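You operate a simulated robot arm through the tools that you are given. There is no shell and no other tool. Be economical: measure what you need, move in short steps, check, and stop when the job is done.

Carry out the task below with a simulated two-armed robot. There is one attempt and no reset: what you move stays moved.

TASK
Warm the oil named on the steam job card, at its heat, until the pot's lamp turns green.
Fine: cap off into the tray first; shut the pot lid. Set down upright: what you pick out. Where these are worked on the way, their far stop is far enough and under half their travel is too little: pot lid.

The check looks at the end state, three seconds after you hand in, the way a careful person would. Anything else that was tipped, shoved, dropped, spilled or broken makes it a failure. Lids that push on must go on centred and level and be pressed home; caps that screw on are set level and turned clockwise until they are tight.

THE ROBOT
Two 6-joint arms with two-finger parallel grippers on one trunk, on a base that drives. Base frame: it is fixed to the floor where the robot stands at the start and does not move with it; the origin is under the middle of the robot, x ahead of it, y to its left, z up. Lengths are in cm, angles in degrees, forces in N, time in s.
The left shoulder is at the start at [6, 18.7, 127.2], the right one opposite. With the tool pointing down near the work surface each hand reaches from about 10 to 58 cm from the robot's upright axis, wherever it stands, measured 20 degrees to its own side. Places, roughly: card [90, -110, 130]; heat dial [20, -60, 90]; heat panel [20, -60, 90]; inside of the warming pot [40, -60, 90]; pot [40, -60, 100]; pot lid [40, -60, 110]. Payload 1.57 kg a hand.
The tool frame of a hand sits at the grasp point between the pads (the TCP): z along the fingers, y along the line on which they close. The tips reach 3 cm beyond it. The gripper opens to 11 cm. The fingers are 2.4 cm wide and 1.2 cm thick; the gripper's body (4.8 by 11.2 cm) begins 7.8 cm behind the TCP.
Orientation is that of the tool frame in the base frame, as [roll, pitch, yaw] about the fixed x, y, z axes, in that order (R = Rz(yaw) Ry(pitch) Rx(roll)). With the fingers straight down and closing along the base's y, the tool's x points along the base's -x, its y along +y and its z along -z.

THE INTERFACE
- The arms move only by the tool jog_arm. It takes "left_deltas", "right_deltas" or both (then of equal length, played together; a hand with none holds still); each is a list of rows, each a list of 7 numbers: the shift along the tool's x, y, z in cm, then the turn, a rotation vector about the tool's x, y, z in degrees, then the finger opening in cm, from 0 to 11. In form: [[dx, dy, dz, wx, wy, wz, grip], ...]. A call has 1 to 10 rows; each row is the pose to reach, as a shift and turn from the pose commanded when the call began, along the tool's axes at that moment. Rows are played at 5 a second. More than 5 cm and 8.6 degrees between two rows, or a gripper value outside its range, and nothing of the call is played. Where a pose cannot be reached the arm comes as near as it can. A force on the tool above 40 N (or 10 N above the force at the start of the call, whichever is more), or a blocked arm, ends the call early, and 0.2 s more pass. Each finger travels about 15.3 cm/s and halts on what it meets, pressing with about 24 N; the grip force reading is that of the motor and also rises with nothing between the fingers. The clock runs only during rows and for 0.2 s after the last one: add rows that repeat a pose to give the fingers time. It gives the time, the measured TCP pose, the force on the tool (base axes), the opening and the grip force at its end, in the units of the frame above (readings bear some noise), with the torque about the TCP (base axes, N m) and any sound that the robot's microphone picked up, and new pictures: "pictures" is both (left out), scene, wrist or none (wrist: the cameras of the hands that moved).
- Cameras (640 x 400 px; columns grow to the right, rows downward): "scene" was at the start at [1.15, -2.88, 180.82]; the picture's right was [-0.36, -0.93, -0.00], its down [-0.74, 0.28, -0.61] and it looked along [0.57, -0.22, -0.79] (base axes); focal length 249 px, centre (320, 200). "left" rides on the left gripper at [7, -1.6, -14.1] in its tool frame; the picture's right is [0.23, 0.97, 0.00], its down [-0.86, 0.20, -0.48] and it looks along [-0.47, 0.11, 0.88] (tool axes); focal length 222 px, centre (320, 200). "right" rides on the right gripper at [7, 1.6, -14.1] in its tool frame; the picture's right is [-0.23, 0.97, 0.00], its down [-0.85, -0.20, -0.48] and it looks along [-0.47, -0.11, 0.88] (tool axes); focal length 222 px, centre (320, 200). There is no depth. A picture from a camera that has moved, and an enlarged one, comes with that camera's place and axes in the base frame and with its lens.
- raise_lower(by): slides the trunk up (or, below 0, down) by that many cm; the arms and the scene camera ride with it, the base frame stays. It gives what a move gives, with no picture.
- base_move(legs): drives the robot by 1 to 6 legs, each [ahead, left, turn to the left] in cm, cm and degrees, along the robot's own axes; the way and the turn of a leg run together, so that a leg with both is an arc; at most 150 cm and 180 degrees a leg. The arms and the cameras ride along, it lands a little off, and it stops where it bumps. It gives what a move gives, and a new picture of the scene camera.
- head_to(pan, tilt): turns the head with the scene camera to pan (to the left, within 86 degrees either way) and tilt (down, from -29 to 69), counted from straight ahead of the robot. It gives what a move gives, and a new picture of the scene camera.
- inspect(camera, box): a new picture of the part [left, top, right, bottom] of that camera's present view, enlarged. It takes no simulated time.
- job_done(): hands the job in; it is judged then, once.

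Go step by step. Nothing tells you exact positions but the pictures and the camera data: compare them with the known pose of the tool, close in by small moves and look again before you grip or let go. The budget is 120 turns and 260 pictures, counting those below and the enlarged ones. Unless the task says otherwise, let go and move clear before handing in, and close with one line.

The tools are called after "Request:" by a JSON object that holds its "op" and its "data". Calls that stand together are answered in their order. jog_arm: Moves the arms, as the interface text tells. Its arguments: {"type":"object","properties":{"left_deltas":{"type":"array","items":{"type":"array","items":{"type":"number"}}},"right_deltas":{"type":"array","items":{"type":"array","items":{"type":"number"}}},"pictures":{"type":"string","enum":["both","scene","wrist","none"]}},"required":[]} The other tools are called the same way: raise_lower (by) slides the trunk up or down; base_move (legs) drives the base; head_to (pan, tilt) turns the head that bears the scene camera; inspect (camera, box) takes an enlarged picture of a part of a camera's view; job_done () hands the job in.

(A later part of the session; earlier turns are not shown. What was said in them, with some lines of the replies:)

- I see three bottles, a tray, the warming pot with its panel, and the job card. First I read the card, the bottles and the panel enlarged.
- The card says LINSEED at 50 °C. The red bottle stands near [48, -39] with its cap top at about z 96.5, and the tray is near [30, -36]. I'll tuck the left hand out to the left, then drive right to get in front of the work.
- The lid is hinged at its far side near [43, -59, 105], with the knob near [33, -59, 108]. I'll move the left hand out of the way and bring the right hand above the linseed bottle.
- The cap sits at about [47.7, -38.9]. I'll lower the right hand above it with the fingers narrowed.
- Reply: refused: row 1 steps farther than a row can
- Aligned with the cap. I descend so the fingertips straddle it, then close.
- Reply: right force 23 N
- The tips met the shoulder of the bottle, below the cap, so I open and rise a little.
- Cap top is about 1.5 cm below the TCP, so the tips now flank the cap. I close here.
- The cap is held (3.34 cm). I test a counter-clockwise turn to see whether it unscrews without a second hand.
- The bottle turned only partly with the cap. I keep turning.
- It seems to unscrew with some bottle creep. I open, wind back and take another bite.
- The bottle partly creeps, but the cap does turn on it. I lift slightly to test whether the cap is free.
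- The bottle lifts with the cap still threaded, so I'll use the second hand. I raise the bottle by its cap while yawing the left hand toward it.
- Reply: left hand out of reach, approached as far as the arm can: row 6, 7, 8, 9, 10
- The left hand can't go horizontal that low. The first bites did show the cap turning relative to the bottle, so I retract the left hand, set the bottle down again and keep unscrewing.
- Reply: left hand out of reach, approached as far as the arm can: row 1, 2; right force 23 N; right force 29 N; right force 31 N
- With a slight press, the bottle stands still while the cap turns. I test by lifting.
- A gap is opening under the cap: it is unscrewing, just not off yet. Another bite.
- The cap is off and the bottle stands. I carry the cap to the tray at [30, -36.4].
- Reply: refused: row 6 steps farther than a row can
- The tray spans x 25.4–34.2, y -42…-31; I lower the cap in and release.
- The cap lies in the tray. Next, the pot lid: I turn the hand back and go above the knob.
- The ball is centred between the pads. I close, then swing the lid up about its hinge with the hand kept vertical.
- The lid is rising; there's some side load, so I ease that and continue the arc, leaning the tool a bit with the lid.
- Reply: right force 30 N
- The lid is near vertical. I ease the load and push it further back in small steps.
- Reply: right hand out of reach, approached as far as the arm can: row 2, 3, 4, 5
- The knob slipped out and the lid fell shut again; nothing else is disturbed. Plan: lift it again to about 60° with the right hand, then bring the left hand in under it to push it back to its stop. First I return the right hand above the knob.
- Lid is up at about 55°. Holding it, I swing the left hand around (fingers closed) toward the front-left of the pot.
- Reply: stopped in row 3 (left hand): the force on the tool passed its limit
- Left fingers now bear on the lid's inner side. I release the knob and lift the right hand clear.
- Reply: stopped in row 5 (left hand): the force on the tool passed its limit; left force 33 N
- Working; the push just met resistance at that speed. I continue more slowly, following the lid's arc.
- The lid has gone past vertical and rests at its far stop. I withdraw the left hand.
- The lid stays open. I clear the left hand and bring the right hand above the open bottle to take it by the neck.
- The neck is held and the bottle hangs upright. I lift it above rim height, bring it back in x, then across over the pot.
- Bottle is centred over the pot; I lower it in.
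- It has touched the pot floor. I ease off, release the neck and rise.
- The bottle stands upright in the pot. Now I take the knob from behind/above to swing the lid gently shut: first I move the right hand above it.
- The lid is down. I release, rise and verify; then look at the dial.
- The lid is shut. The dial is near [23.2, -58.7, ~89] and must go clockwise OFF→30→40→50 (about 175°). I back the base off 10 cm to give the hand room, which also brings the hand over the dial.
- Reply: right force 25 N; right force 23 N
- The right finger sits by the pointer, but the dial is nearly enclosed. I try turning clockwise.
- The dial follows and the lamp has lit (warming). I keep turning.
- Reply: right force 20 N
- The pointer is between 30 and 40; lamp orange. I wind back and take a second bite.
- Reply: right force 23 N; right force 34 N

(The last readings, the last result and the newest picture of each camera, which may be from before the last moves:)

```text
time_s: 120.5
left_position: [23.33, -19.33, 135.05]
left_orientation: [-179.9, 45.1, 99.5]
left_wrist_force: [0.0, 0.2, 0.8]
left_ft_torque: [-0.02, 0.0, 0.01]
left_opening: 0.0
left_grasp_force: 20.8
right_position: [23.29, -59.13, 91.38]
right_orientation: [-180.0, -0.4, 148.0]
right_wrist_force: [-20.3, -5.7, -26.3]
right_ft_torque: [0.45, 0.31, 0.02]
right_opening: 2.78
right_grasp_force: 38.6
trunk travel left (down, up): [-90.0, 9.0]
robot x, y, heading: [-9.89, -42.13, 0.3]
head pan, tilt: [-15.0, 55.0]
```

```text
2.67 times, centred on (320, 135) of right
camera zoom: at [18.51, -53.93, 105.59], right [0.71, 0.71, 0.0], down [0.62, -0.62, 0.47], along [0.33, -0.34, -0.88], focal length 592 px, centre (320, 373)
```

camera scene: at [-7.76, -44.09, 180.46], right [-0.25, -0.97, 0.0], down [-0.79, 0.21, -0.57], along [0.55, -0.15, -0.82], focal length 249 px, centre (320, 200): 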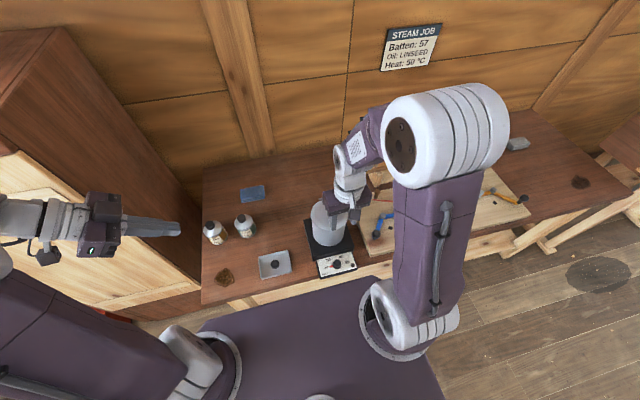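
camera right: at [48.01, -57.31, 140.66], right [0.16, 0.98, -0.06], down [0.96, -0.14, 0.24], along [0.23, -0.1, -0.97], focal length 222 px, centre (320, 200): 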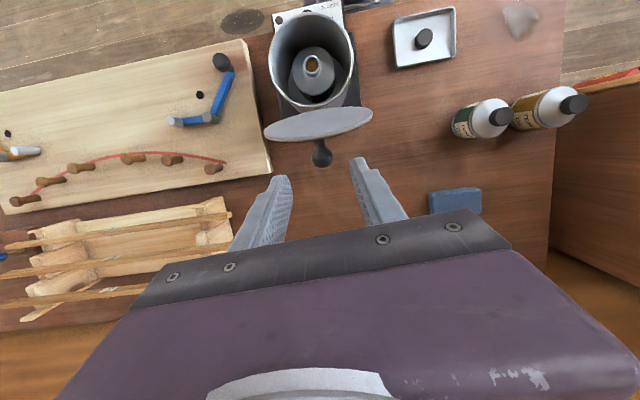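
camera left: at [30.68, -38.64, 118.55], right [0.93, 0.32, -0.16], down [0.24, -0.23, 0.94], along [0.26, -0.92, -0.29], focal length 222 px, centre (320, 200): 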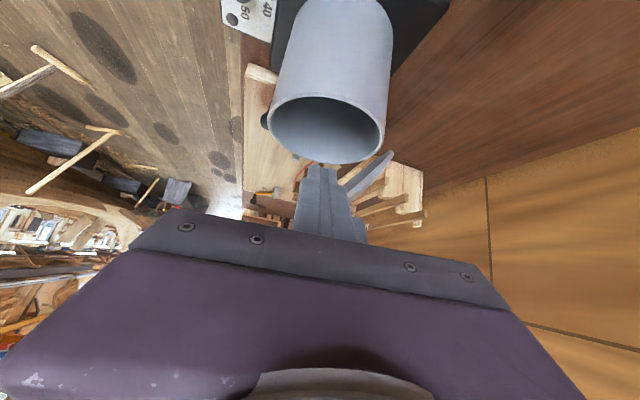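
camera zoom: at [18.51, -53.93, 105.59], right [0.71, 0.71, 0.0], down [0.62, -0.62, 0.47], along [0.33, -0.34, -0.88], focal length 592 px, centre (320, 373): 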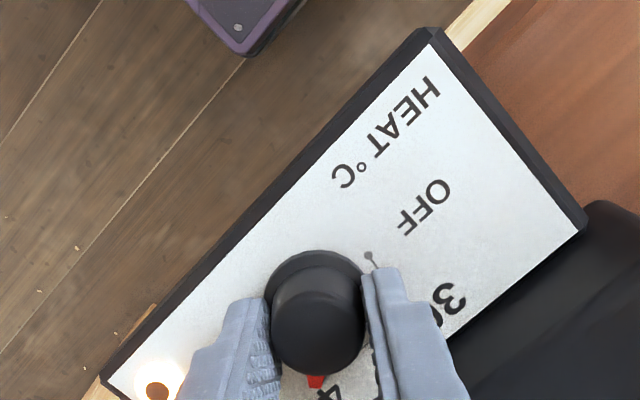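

Request:
{"op": "jog_arm", "data": {"right_deltas": [[0, 0, 0, 0, 0, 0, 4], [0, 0, -0.4, 0, 0, 0, 5], [0, 0, -3, 0, 0, 0, 5], [0, 0, -3, 0, 0, -8, 5], [0, 0, -3, 0, 0, -16, 5], [0, 0, -3, 0, 0, -24, 5], [0, 0, -3, 0, 0, -32, 5], [0, 0, -3, 0, 0, -40, 5], [0, 0, -3, 0, 0, -48, 5], [0, 0, -3, 0, 0, -48, 5]], "pictures": "none"}}

Request:
{"op": "inspect", "data": {"camera": "right", "box": [200, 60, 440, 210]}}

```text
time_s: 122.7
left_position: [23.51, -19.13, 134.94]
left_orientation: [-179.7, 45.2, 99.7]
left_wrist_force: [0.6, 0.2, -0.6]
left_ft_torque: [0.0, 0.01, -0.02]
left_opening: 0.0
left_grasp_force: 21.3
right_position: [23.57, -58.77, 94.47]
right_orientation: [180.0, -0.1, -163.6]
right_wrist_force: [0.2, -0.1, -0.1]
right_ft_torque: [0.0, -0.01, -0.02]
right_opening: 5.01
right_grasp_force: 0.0
trunk travel left (down, up): [-90.0, 9.0]
robot x, y, heading: [-9.73, -42.12, 0.4]
head pan, tilt: [-15.0, 55.0]
```

```text
2.67 times, centred on (320, 135) of right
camera zoom: at [16.62, -59.19, 108.68], right [-0.06, 1.0, 0.0], down [0.88, 0.05, 0.48], along [0.48, 0.03, -0.88], focal length 592 px, centre (320, 373)
```

zoom: 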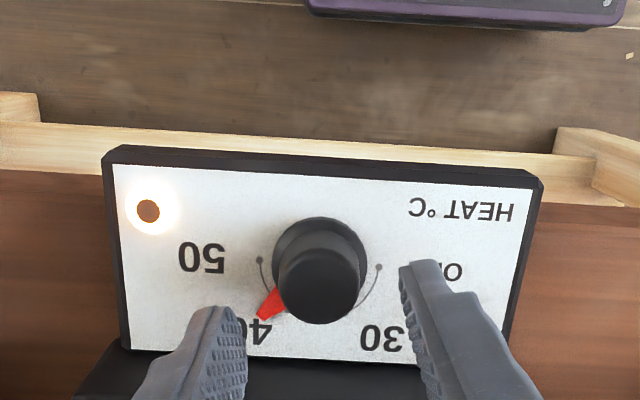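

Pointer is a bit past 40; about 55° to go. I grip again from this angle and turn further.

Request:
{"op": "jog_arm", "data": {"right_deltas": [[0, 0, 1.5, 0, 0, 0, 5], [0, 0, 2.8, 0, 0, 0, 5], [0, 0, 2.8, 0, 0, 0, 3], [0, 0, 2.8, 0, 0, 0, 1.5], [0, 0, 2.8, 0, 0, 0, 1.5]], "pictures": "none"}}

Request:
{"op": "inspect", "data": {"camera": "right", "box": [200, 60, 440, 210]}}

```text
time_s: 123.9
left_position: [23.45, -18.91, 134.95]
left_orientation: [-179.7, 45.2, 99.7]
left_wrist_force: [-0.2, 0.2, -0.3]
left_ft_torque: [0.0, 0.0, -0.01]
left_opening: 0.0
left_grasp_force: 21.9
right_position: [23.69, -58.87, 91.58]
right_orientation: [180.0, -0.2, -163.7]
right_wrist_force: [-1.9, 4.6, -5.5]
right_ft_torque: [0.66, -0.13, -0.06]
right_opening: 2.86
right_grasp_force: 38.8
trunk travel left (down, up): [-90.0, 9.0]
robot x, y, heading: [-9.64, -41.99, 0.1]
head pan, tilt: [-15.0, 55.0]
```

```text
2.67 times, centred on (320, 135) of right
camera zoom: at [16.57, -59.11, 105.71], right [-0.06, 1.0, 0.0], down [0.88, 0.05, 0.48], along [0.48, 0.03, -0.88], focal length 592 px, centre (320, 373)
```

zoom: 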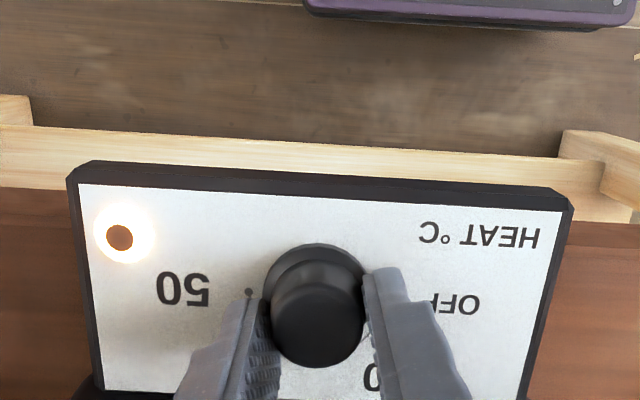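

Request:
{"op": "jog_arm", "data": {"right_deltas": [[0, 0, 0, 0, 0, 8, 1.5], [0, 0, 0, 0, 0, 16, 1.5], [0, 0, 0, 0, 0, 24, 1.5], [0, 0, 0, 0, 0, 32, 1.5], [0, 0, 0, 0, 0, 40, 1.5], [0, 0, 0, 0, 0, 48, 1.5], [0, 0, 0, 0, 0, 55, 1.5], [0, 0, 0, 0, 0, 55, 1.5]], "pictures": "none"}}

Request:
{"op": "jog_arm", "data": {"right_deltas": [[0, 0, 0, 0, 0, 0, 4], [0, 0, -0.4, 0, 0, 0, 5], [0, 0, -3, 0, 0, 0, 5], [0, 0, -3, 0, 0, -8, 5], [0, 0, -3, 0, 0, -16, 5], [0, 0, -3, 0, 0, -24, 5], [0, 0, -3, 0, 0, -32, 5], [0, 0, -3, 0, 0, -40, 5], [0, 0, -3, 0, 0, -40, 5]], "pictures": "none"}}

Request:
{"op": "inspect", "data": {"camera": "right", "box": [200, 60, 440, 210]}}

```text
time_s: 125.7
left_position: [23.46, -19.48, 135.01]
left_orientation: [-179.7, 45.0, 99.7]
left_wrist_force: [-0.3, 0.5, -0.3]
left_ft_torque: [-0.03, -0.02, 0.01]
left_opening: 0.02
left_grasp_force: 21.7
right_position: [23.46, -59.26, 91.59]
right_orientation: [-180.0, -0.2, 141.3]
right_wrist_force: [-5.9, -21.2, -5.8]
right_ft_torque: [0.0, 0.11, 0.46]
right_opening: 2.85
right_grasp_force: 39.0
trunk travel left (down, up): [-90.0, 9.0]
robot x, y, heading: [-9.85, -42.05, 0.3]
head pan, tilt: [-15.0, 55.0]
```

```text
time_s: 127.7
left_position: [23.53, -18.99, 134.84]
left_orientation: [-179.8, 45.2, 99.7]
left_wrist_force: [0.7, -0.7, 0.1]
left_ft_torque: [-0.01, -0.01, 0.02]
left_opening: 0.0
left_grasp_force: 21.4
right_position: [23.85, -59.03, 94.68]
right_orientation: [179.9, -0.1, -178.5]
right_wrist_force: [0.5, -1.0, 0.5]
right_ft_torque: [0.01, 0.0, 0.05]
right_opening: 4.99
right_grasp_force: 0.1
trunk travel left (down, up): [-90.0, 9.0]
robot x, y, heading: [-9.61, -42.04, 0.3]
head pan, tilt: [-15.0, 55.0]
```

```text
2.67 times, centred on (320, 135) of right
camera zoom: at [16.85, -57.41, 108.85], right [0.2, 0.98, 0.0], down [0.86, -0.18, 0.48], along [0.47, -0.1, -0.88], focal length 592 px, centre (320, 373)
```

zoom: 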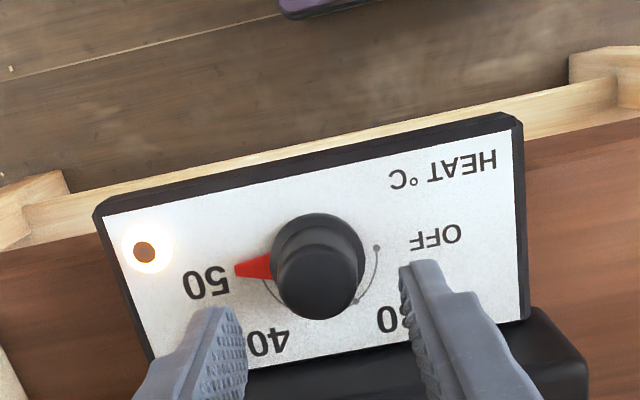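

The pointer sits on 50 at its end stop, lamp still orange. I raise the hand clear and wait, watching the lamp.

Request:
{"op": "jog_arm", "data": {"right_deltas": [[0, 0, -4, 0, 0, 0, 5], [0, 0, -8, 0, 0, 0, 5], [0, 0, -12, 0, 0, 0, 5], [0, 0, -16, 0, 0, 0, 5], [0, 0, -20, 0, 0, 0, 5], [0, 0, -24, 0, 0, 0, 5], [0, 0, -24, 0, 0, 0, 5], [0, 0, -24, 0, 0, 0, 5], [0, 0, -24, 0, 0, 0, 5], [0, 0, -24, 0, 0, 0, 5]], "pictures": "wrist"}}

Request:
{"op": "inspect", "data": {"camera": "right", "box": [220, 60, 420, 190]}}

```text
time_s: 129.9
left_position: [23.49, -19.06, 134.93]
left_orientation: [-179.7, 45.1, 99.7]
left_wrist_force: [0.5, 0.0, 0.4]
left_ft_torque: [-0.03, 0.02, -0.01]
left_opening: 0.0
left_grasp_force: 21.1
right_position: [23.87, -58.98, 118.62]
right_orientation: [-179.8, -0.1, -178.7]
right_wrist_force: [0.0, 0.2, -1.4]
right_ft_torque: [-0.01, 0.0, -0.06]
right_opening: 5.04
right_grasp_force: 0.1
trunk travel left (down, up): [-90.0, 9.0]
robot x, y, heading: [-9.84, -41.93, 0.2]
head pan, tilt: [-15.0, 55.0]
camera right: at [16.93, -57.39, 132.74], right [0.21, 0.98, 0.0], down [0.86, -0.18, 0.48], along [0.47, -0.1, -0.88], focal length 222 px, centre (320, 200)
```

right: 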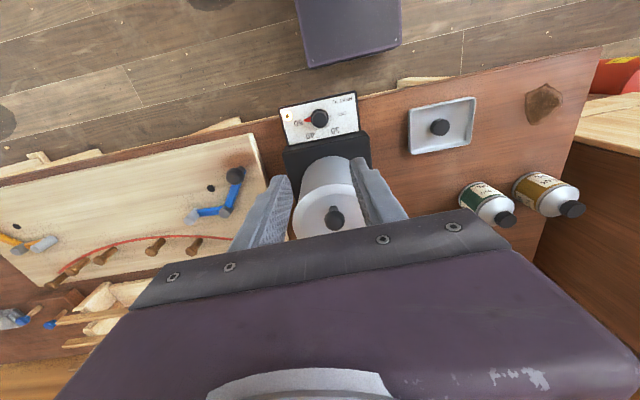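

```text
3.08 times, centred on (320, 125) of right
camera zoom: at [16.93, -57.39, 132.74], right [0.21, 0.98, 0.0], down [0.86, -0.18, 0.48], along [0.47, -0.1, -0.88], focal length 684 px, centre (320, 431)
```

zoom: 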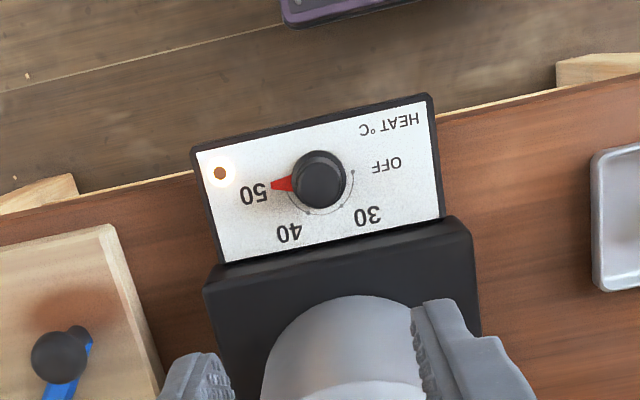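

Still orange. I wait several seconds more.

Request:
{"op": "jog_arm", "data": {"right_deltas": [[0, 0, 0, 0, 0, 0, 5], [0, 0, 0, 0, 0, 0, 5], [0, 0, 0, 0, 0, 0, 5], [0, 0, 0, 0, 0, 0, 5], [0, 0, 0, 0, 0, 0, 5], [0, 0, 0, 0, 0, 0, 5], [0, 0, 0, 0, 0, 0, 5], [0, 0, 0, 0, 0, 0, 5], [0, 0, 0, 0, 0, 0, 5], [0, 0, 0, 0, 0, 0, 5]], "pictures": "none"}}

Request:
{"op": "jog_arm", "data": {"right_deltas": [[0, 0, 0, 0, 0, 0, 5], [0, 0, 0, 0, 0, 0, 5], [0, 0, 0, 0, 0, 0, 5], [0, 0, 0, 0, 0, 0, 5], [0, 0, 0, 0, 0, 0, 5], [0, 0, 0, 0, 0, 0, 5], [0, 0, 0, 0, 0, 0, 5], [0, 0, 0, 0, 0, 0, 5], [0, 0, 0, 0, 0, 0, 5], [0, 0, 0, 0, 0, 0, 5]], "pictures": "none"}}

Request:
{"op": "jog_arm", "data": {"right_deltas": [[0, 0, 0, 0, 0, 0, 5], [0, 0, 0, 0, 0, 0, 5], [0, 0, 0, 0, 0, 0, 5], [0, 0, 0, 0, 0, 0, 5], [0, 0, 0, 0, 0, 0, 5], [0, 0, 0, 0, 0, 0, 5], [0, 0, 0, 0, 0, 0, 5], [0, 0, 0, 0, 0, 0, 5], [0, 0, 0, 0, 0, 0, 5], [0, 0, 0, 0, 0, 0, 5]], "pictures": "none"}}

Request:
{"op": "inspect", "data": {"camera": "right", "box": [220, 60, 420, 190]}}

```text
time_s: 132.1
left_position: [23.44, -18.97, 134.84]
left_orientation: [-179.7, 45.2, 99.7]
left_wrist_force: [-0.8, -0.7, 0.9]
left_ft_torque: [-0.01, 0.01, 0.01]
left_opening: 0.02
left_grasp_force: 21.4
right_position: [23.94, -58.87, 118.61]
right_orientation: [180.0, -0.1, -178.6]
right_wrist_force: [0.3, -1.0, 1.0]
right_ft_torque: [0.0, -0.01, -0.01]
right_opening: 5.01
right_grasp_force: 0.1
trunk travel left (down, up): [-90.0, 9.0]
robot x, y, heading: [-9.59, -42.17, 0.3]
head pan, tilt: [-15.0, 55.0]
```

```text
time_s: 134.3
left_position: [23.53, -19.12, 134.86]
left_orientation: [-179.7, 45.2, 99.8]
left_wrist_force: [0.8, -0.1, 0.6]
left_ft_torque: [0.02, 0.0, 0.0]
left_opening: 0.02
left_grasp_force: 21.6
right_position: [23.75, -59.01, 118.7]
right_orientation: [-180.0, -0.1, -178.7]
right_wrist_force: [0.2, 0.7, 0.3]
right_ft_torque: [-0.02, -0.02, 0.01]
right_opening: 5.02
right_grasp_force: 0.0
trunk travel left (down, up): [-90.0, 9.0]
robot x, y, heading: [-9.5, -42.39, 0.4]
head pan, tilt: [-15.0, 55.0]
```

```text
time_s: 136.5
left_position: [23.41, -19.01, 134.89]
left_orientation: [-179.8, 45.2, 99.7]
left_wrist_force: [-0.1, -1.2, -0.9]
left_ft_torque: [0.01, 0.03, 0.0]
left_opening: 0.01
left_grasp_force: 21.2
right_position: [23.81, -58.92, 118.52]
right_orientation: [-179.8, -0.1, -178.6]
right_wrist_force: [0.7, 0.1, -0.6]
right_ft_torque: [-0.04, -0.01, 0.01]
right_opening: 5.04
right_grasp_force: 0.1
trunk travel left (down, up): [-90.0, 9.0]
robot x, y, heading: [-9.66, -41.94, 0.5]
head pan, tilt: [-15.0, 55.0]
```

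```text
3.08 times, centred on (320, 125) of right
camera zoom: at [16.92, -57.39, 132.74], right [0.21, 0.98, 0.0], down [0.86, -0.18, 0.48], along [0.47, -0.1, -0.88], focal length 684 px, centre (320, 431)
```

zoom: 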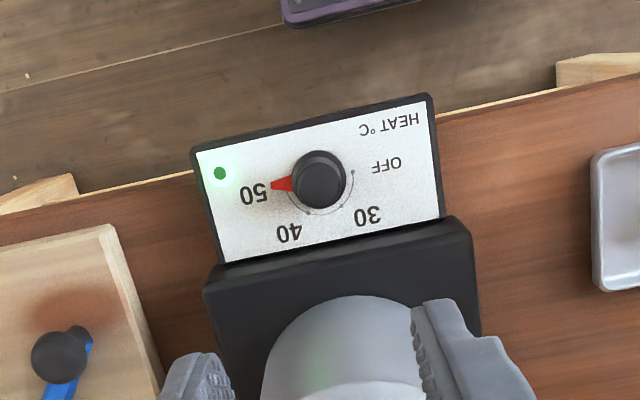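

The lamp is green. One last look over the whole scene before handing in.

Request:
{"op": "inspect", "data": {"camera": "scene", "box": [190, 170, 400, 310]}}

```text
2.86 times, centred on (295, 240) of scene
camera zoom: at [-8.6, -44.1, 180.47], right [-0.25, -0.97, 0.0], down [-0.79, 0.21, -0.57], along [0.55, -0.15, -0.82], focal length 711 px, centre (391, 86)
```

zoom: 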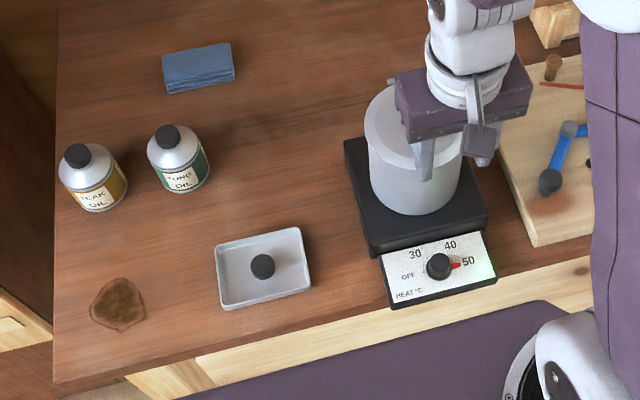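

All is in order: the cap is in the tray, the lid is shut, the dial is at 50, the lamp is green and the hands are clear.

Request:
{"op": "job_done", "data": {}}

```text
The job is handed in.
```

The linseed oil is warming at 50 °C as the job card asks, and the pot's lamp is green. The bottle stands upright in the pot with the lid shut and its cap in the tray. While I was opening the lid it slipped once and fell shut. I saw no damage, and nothing else moved.
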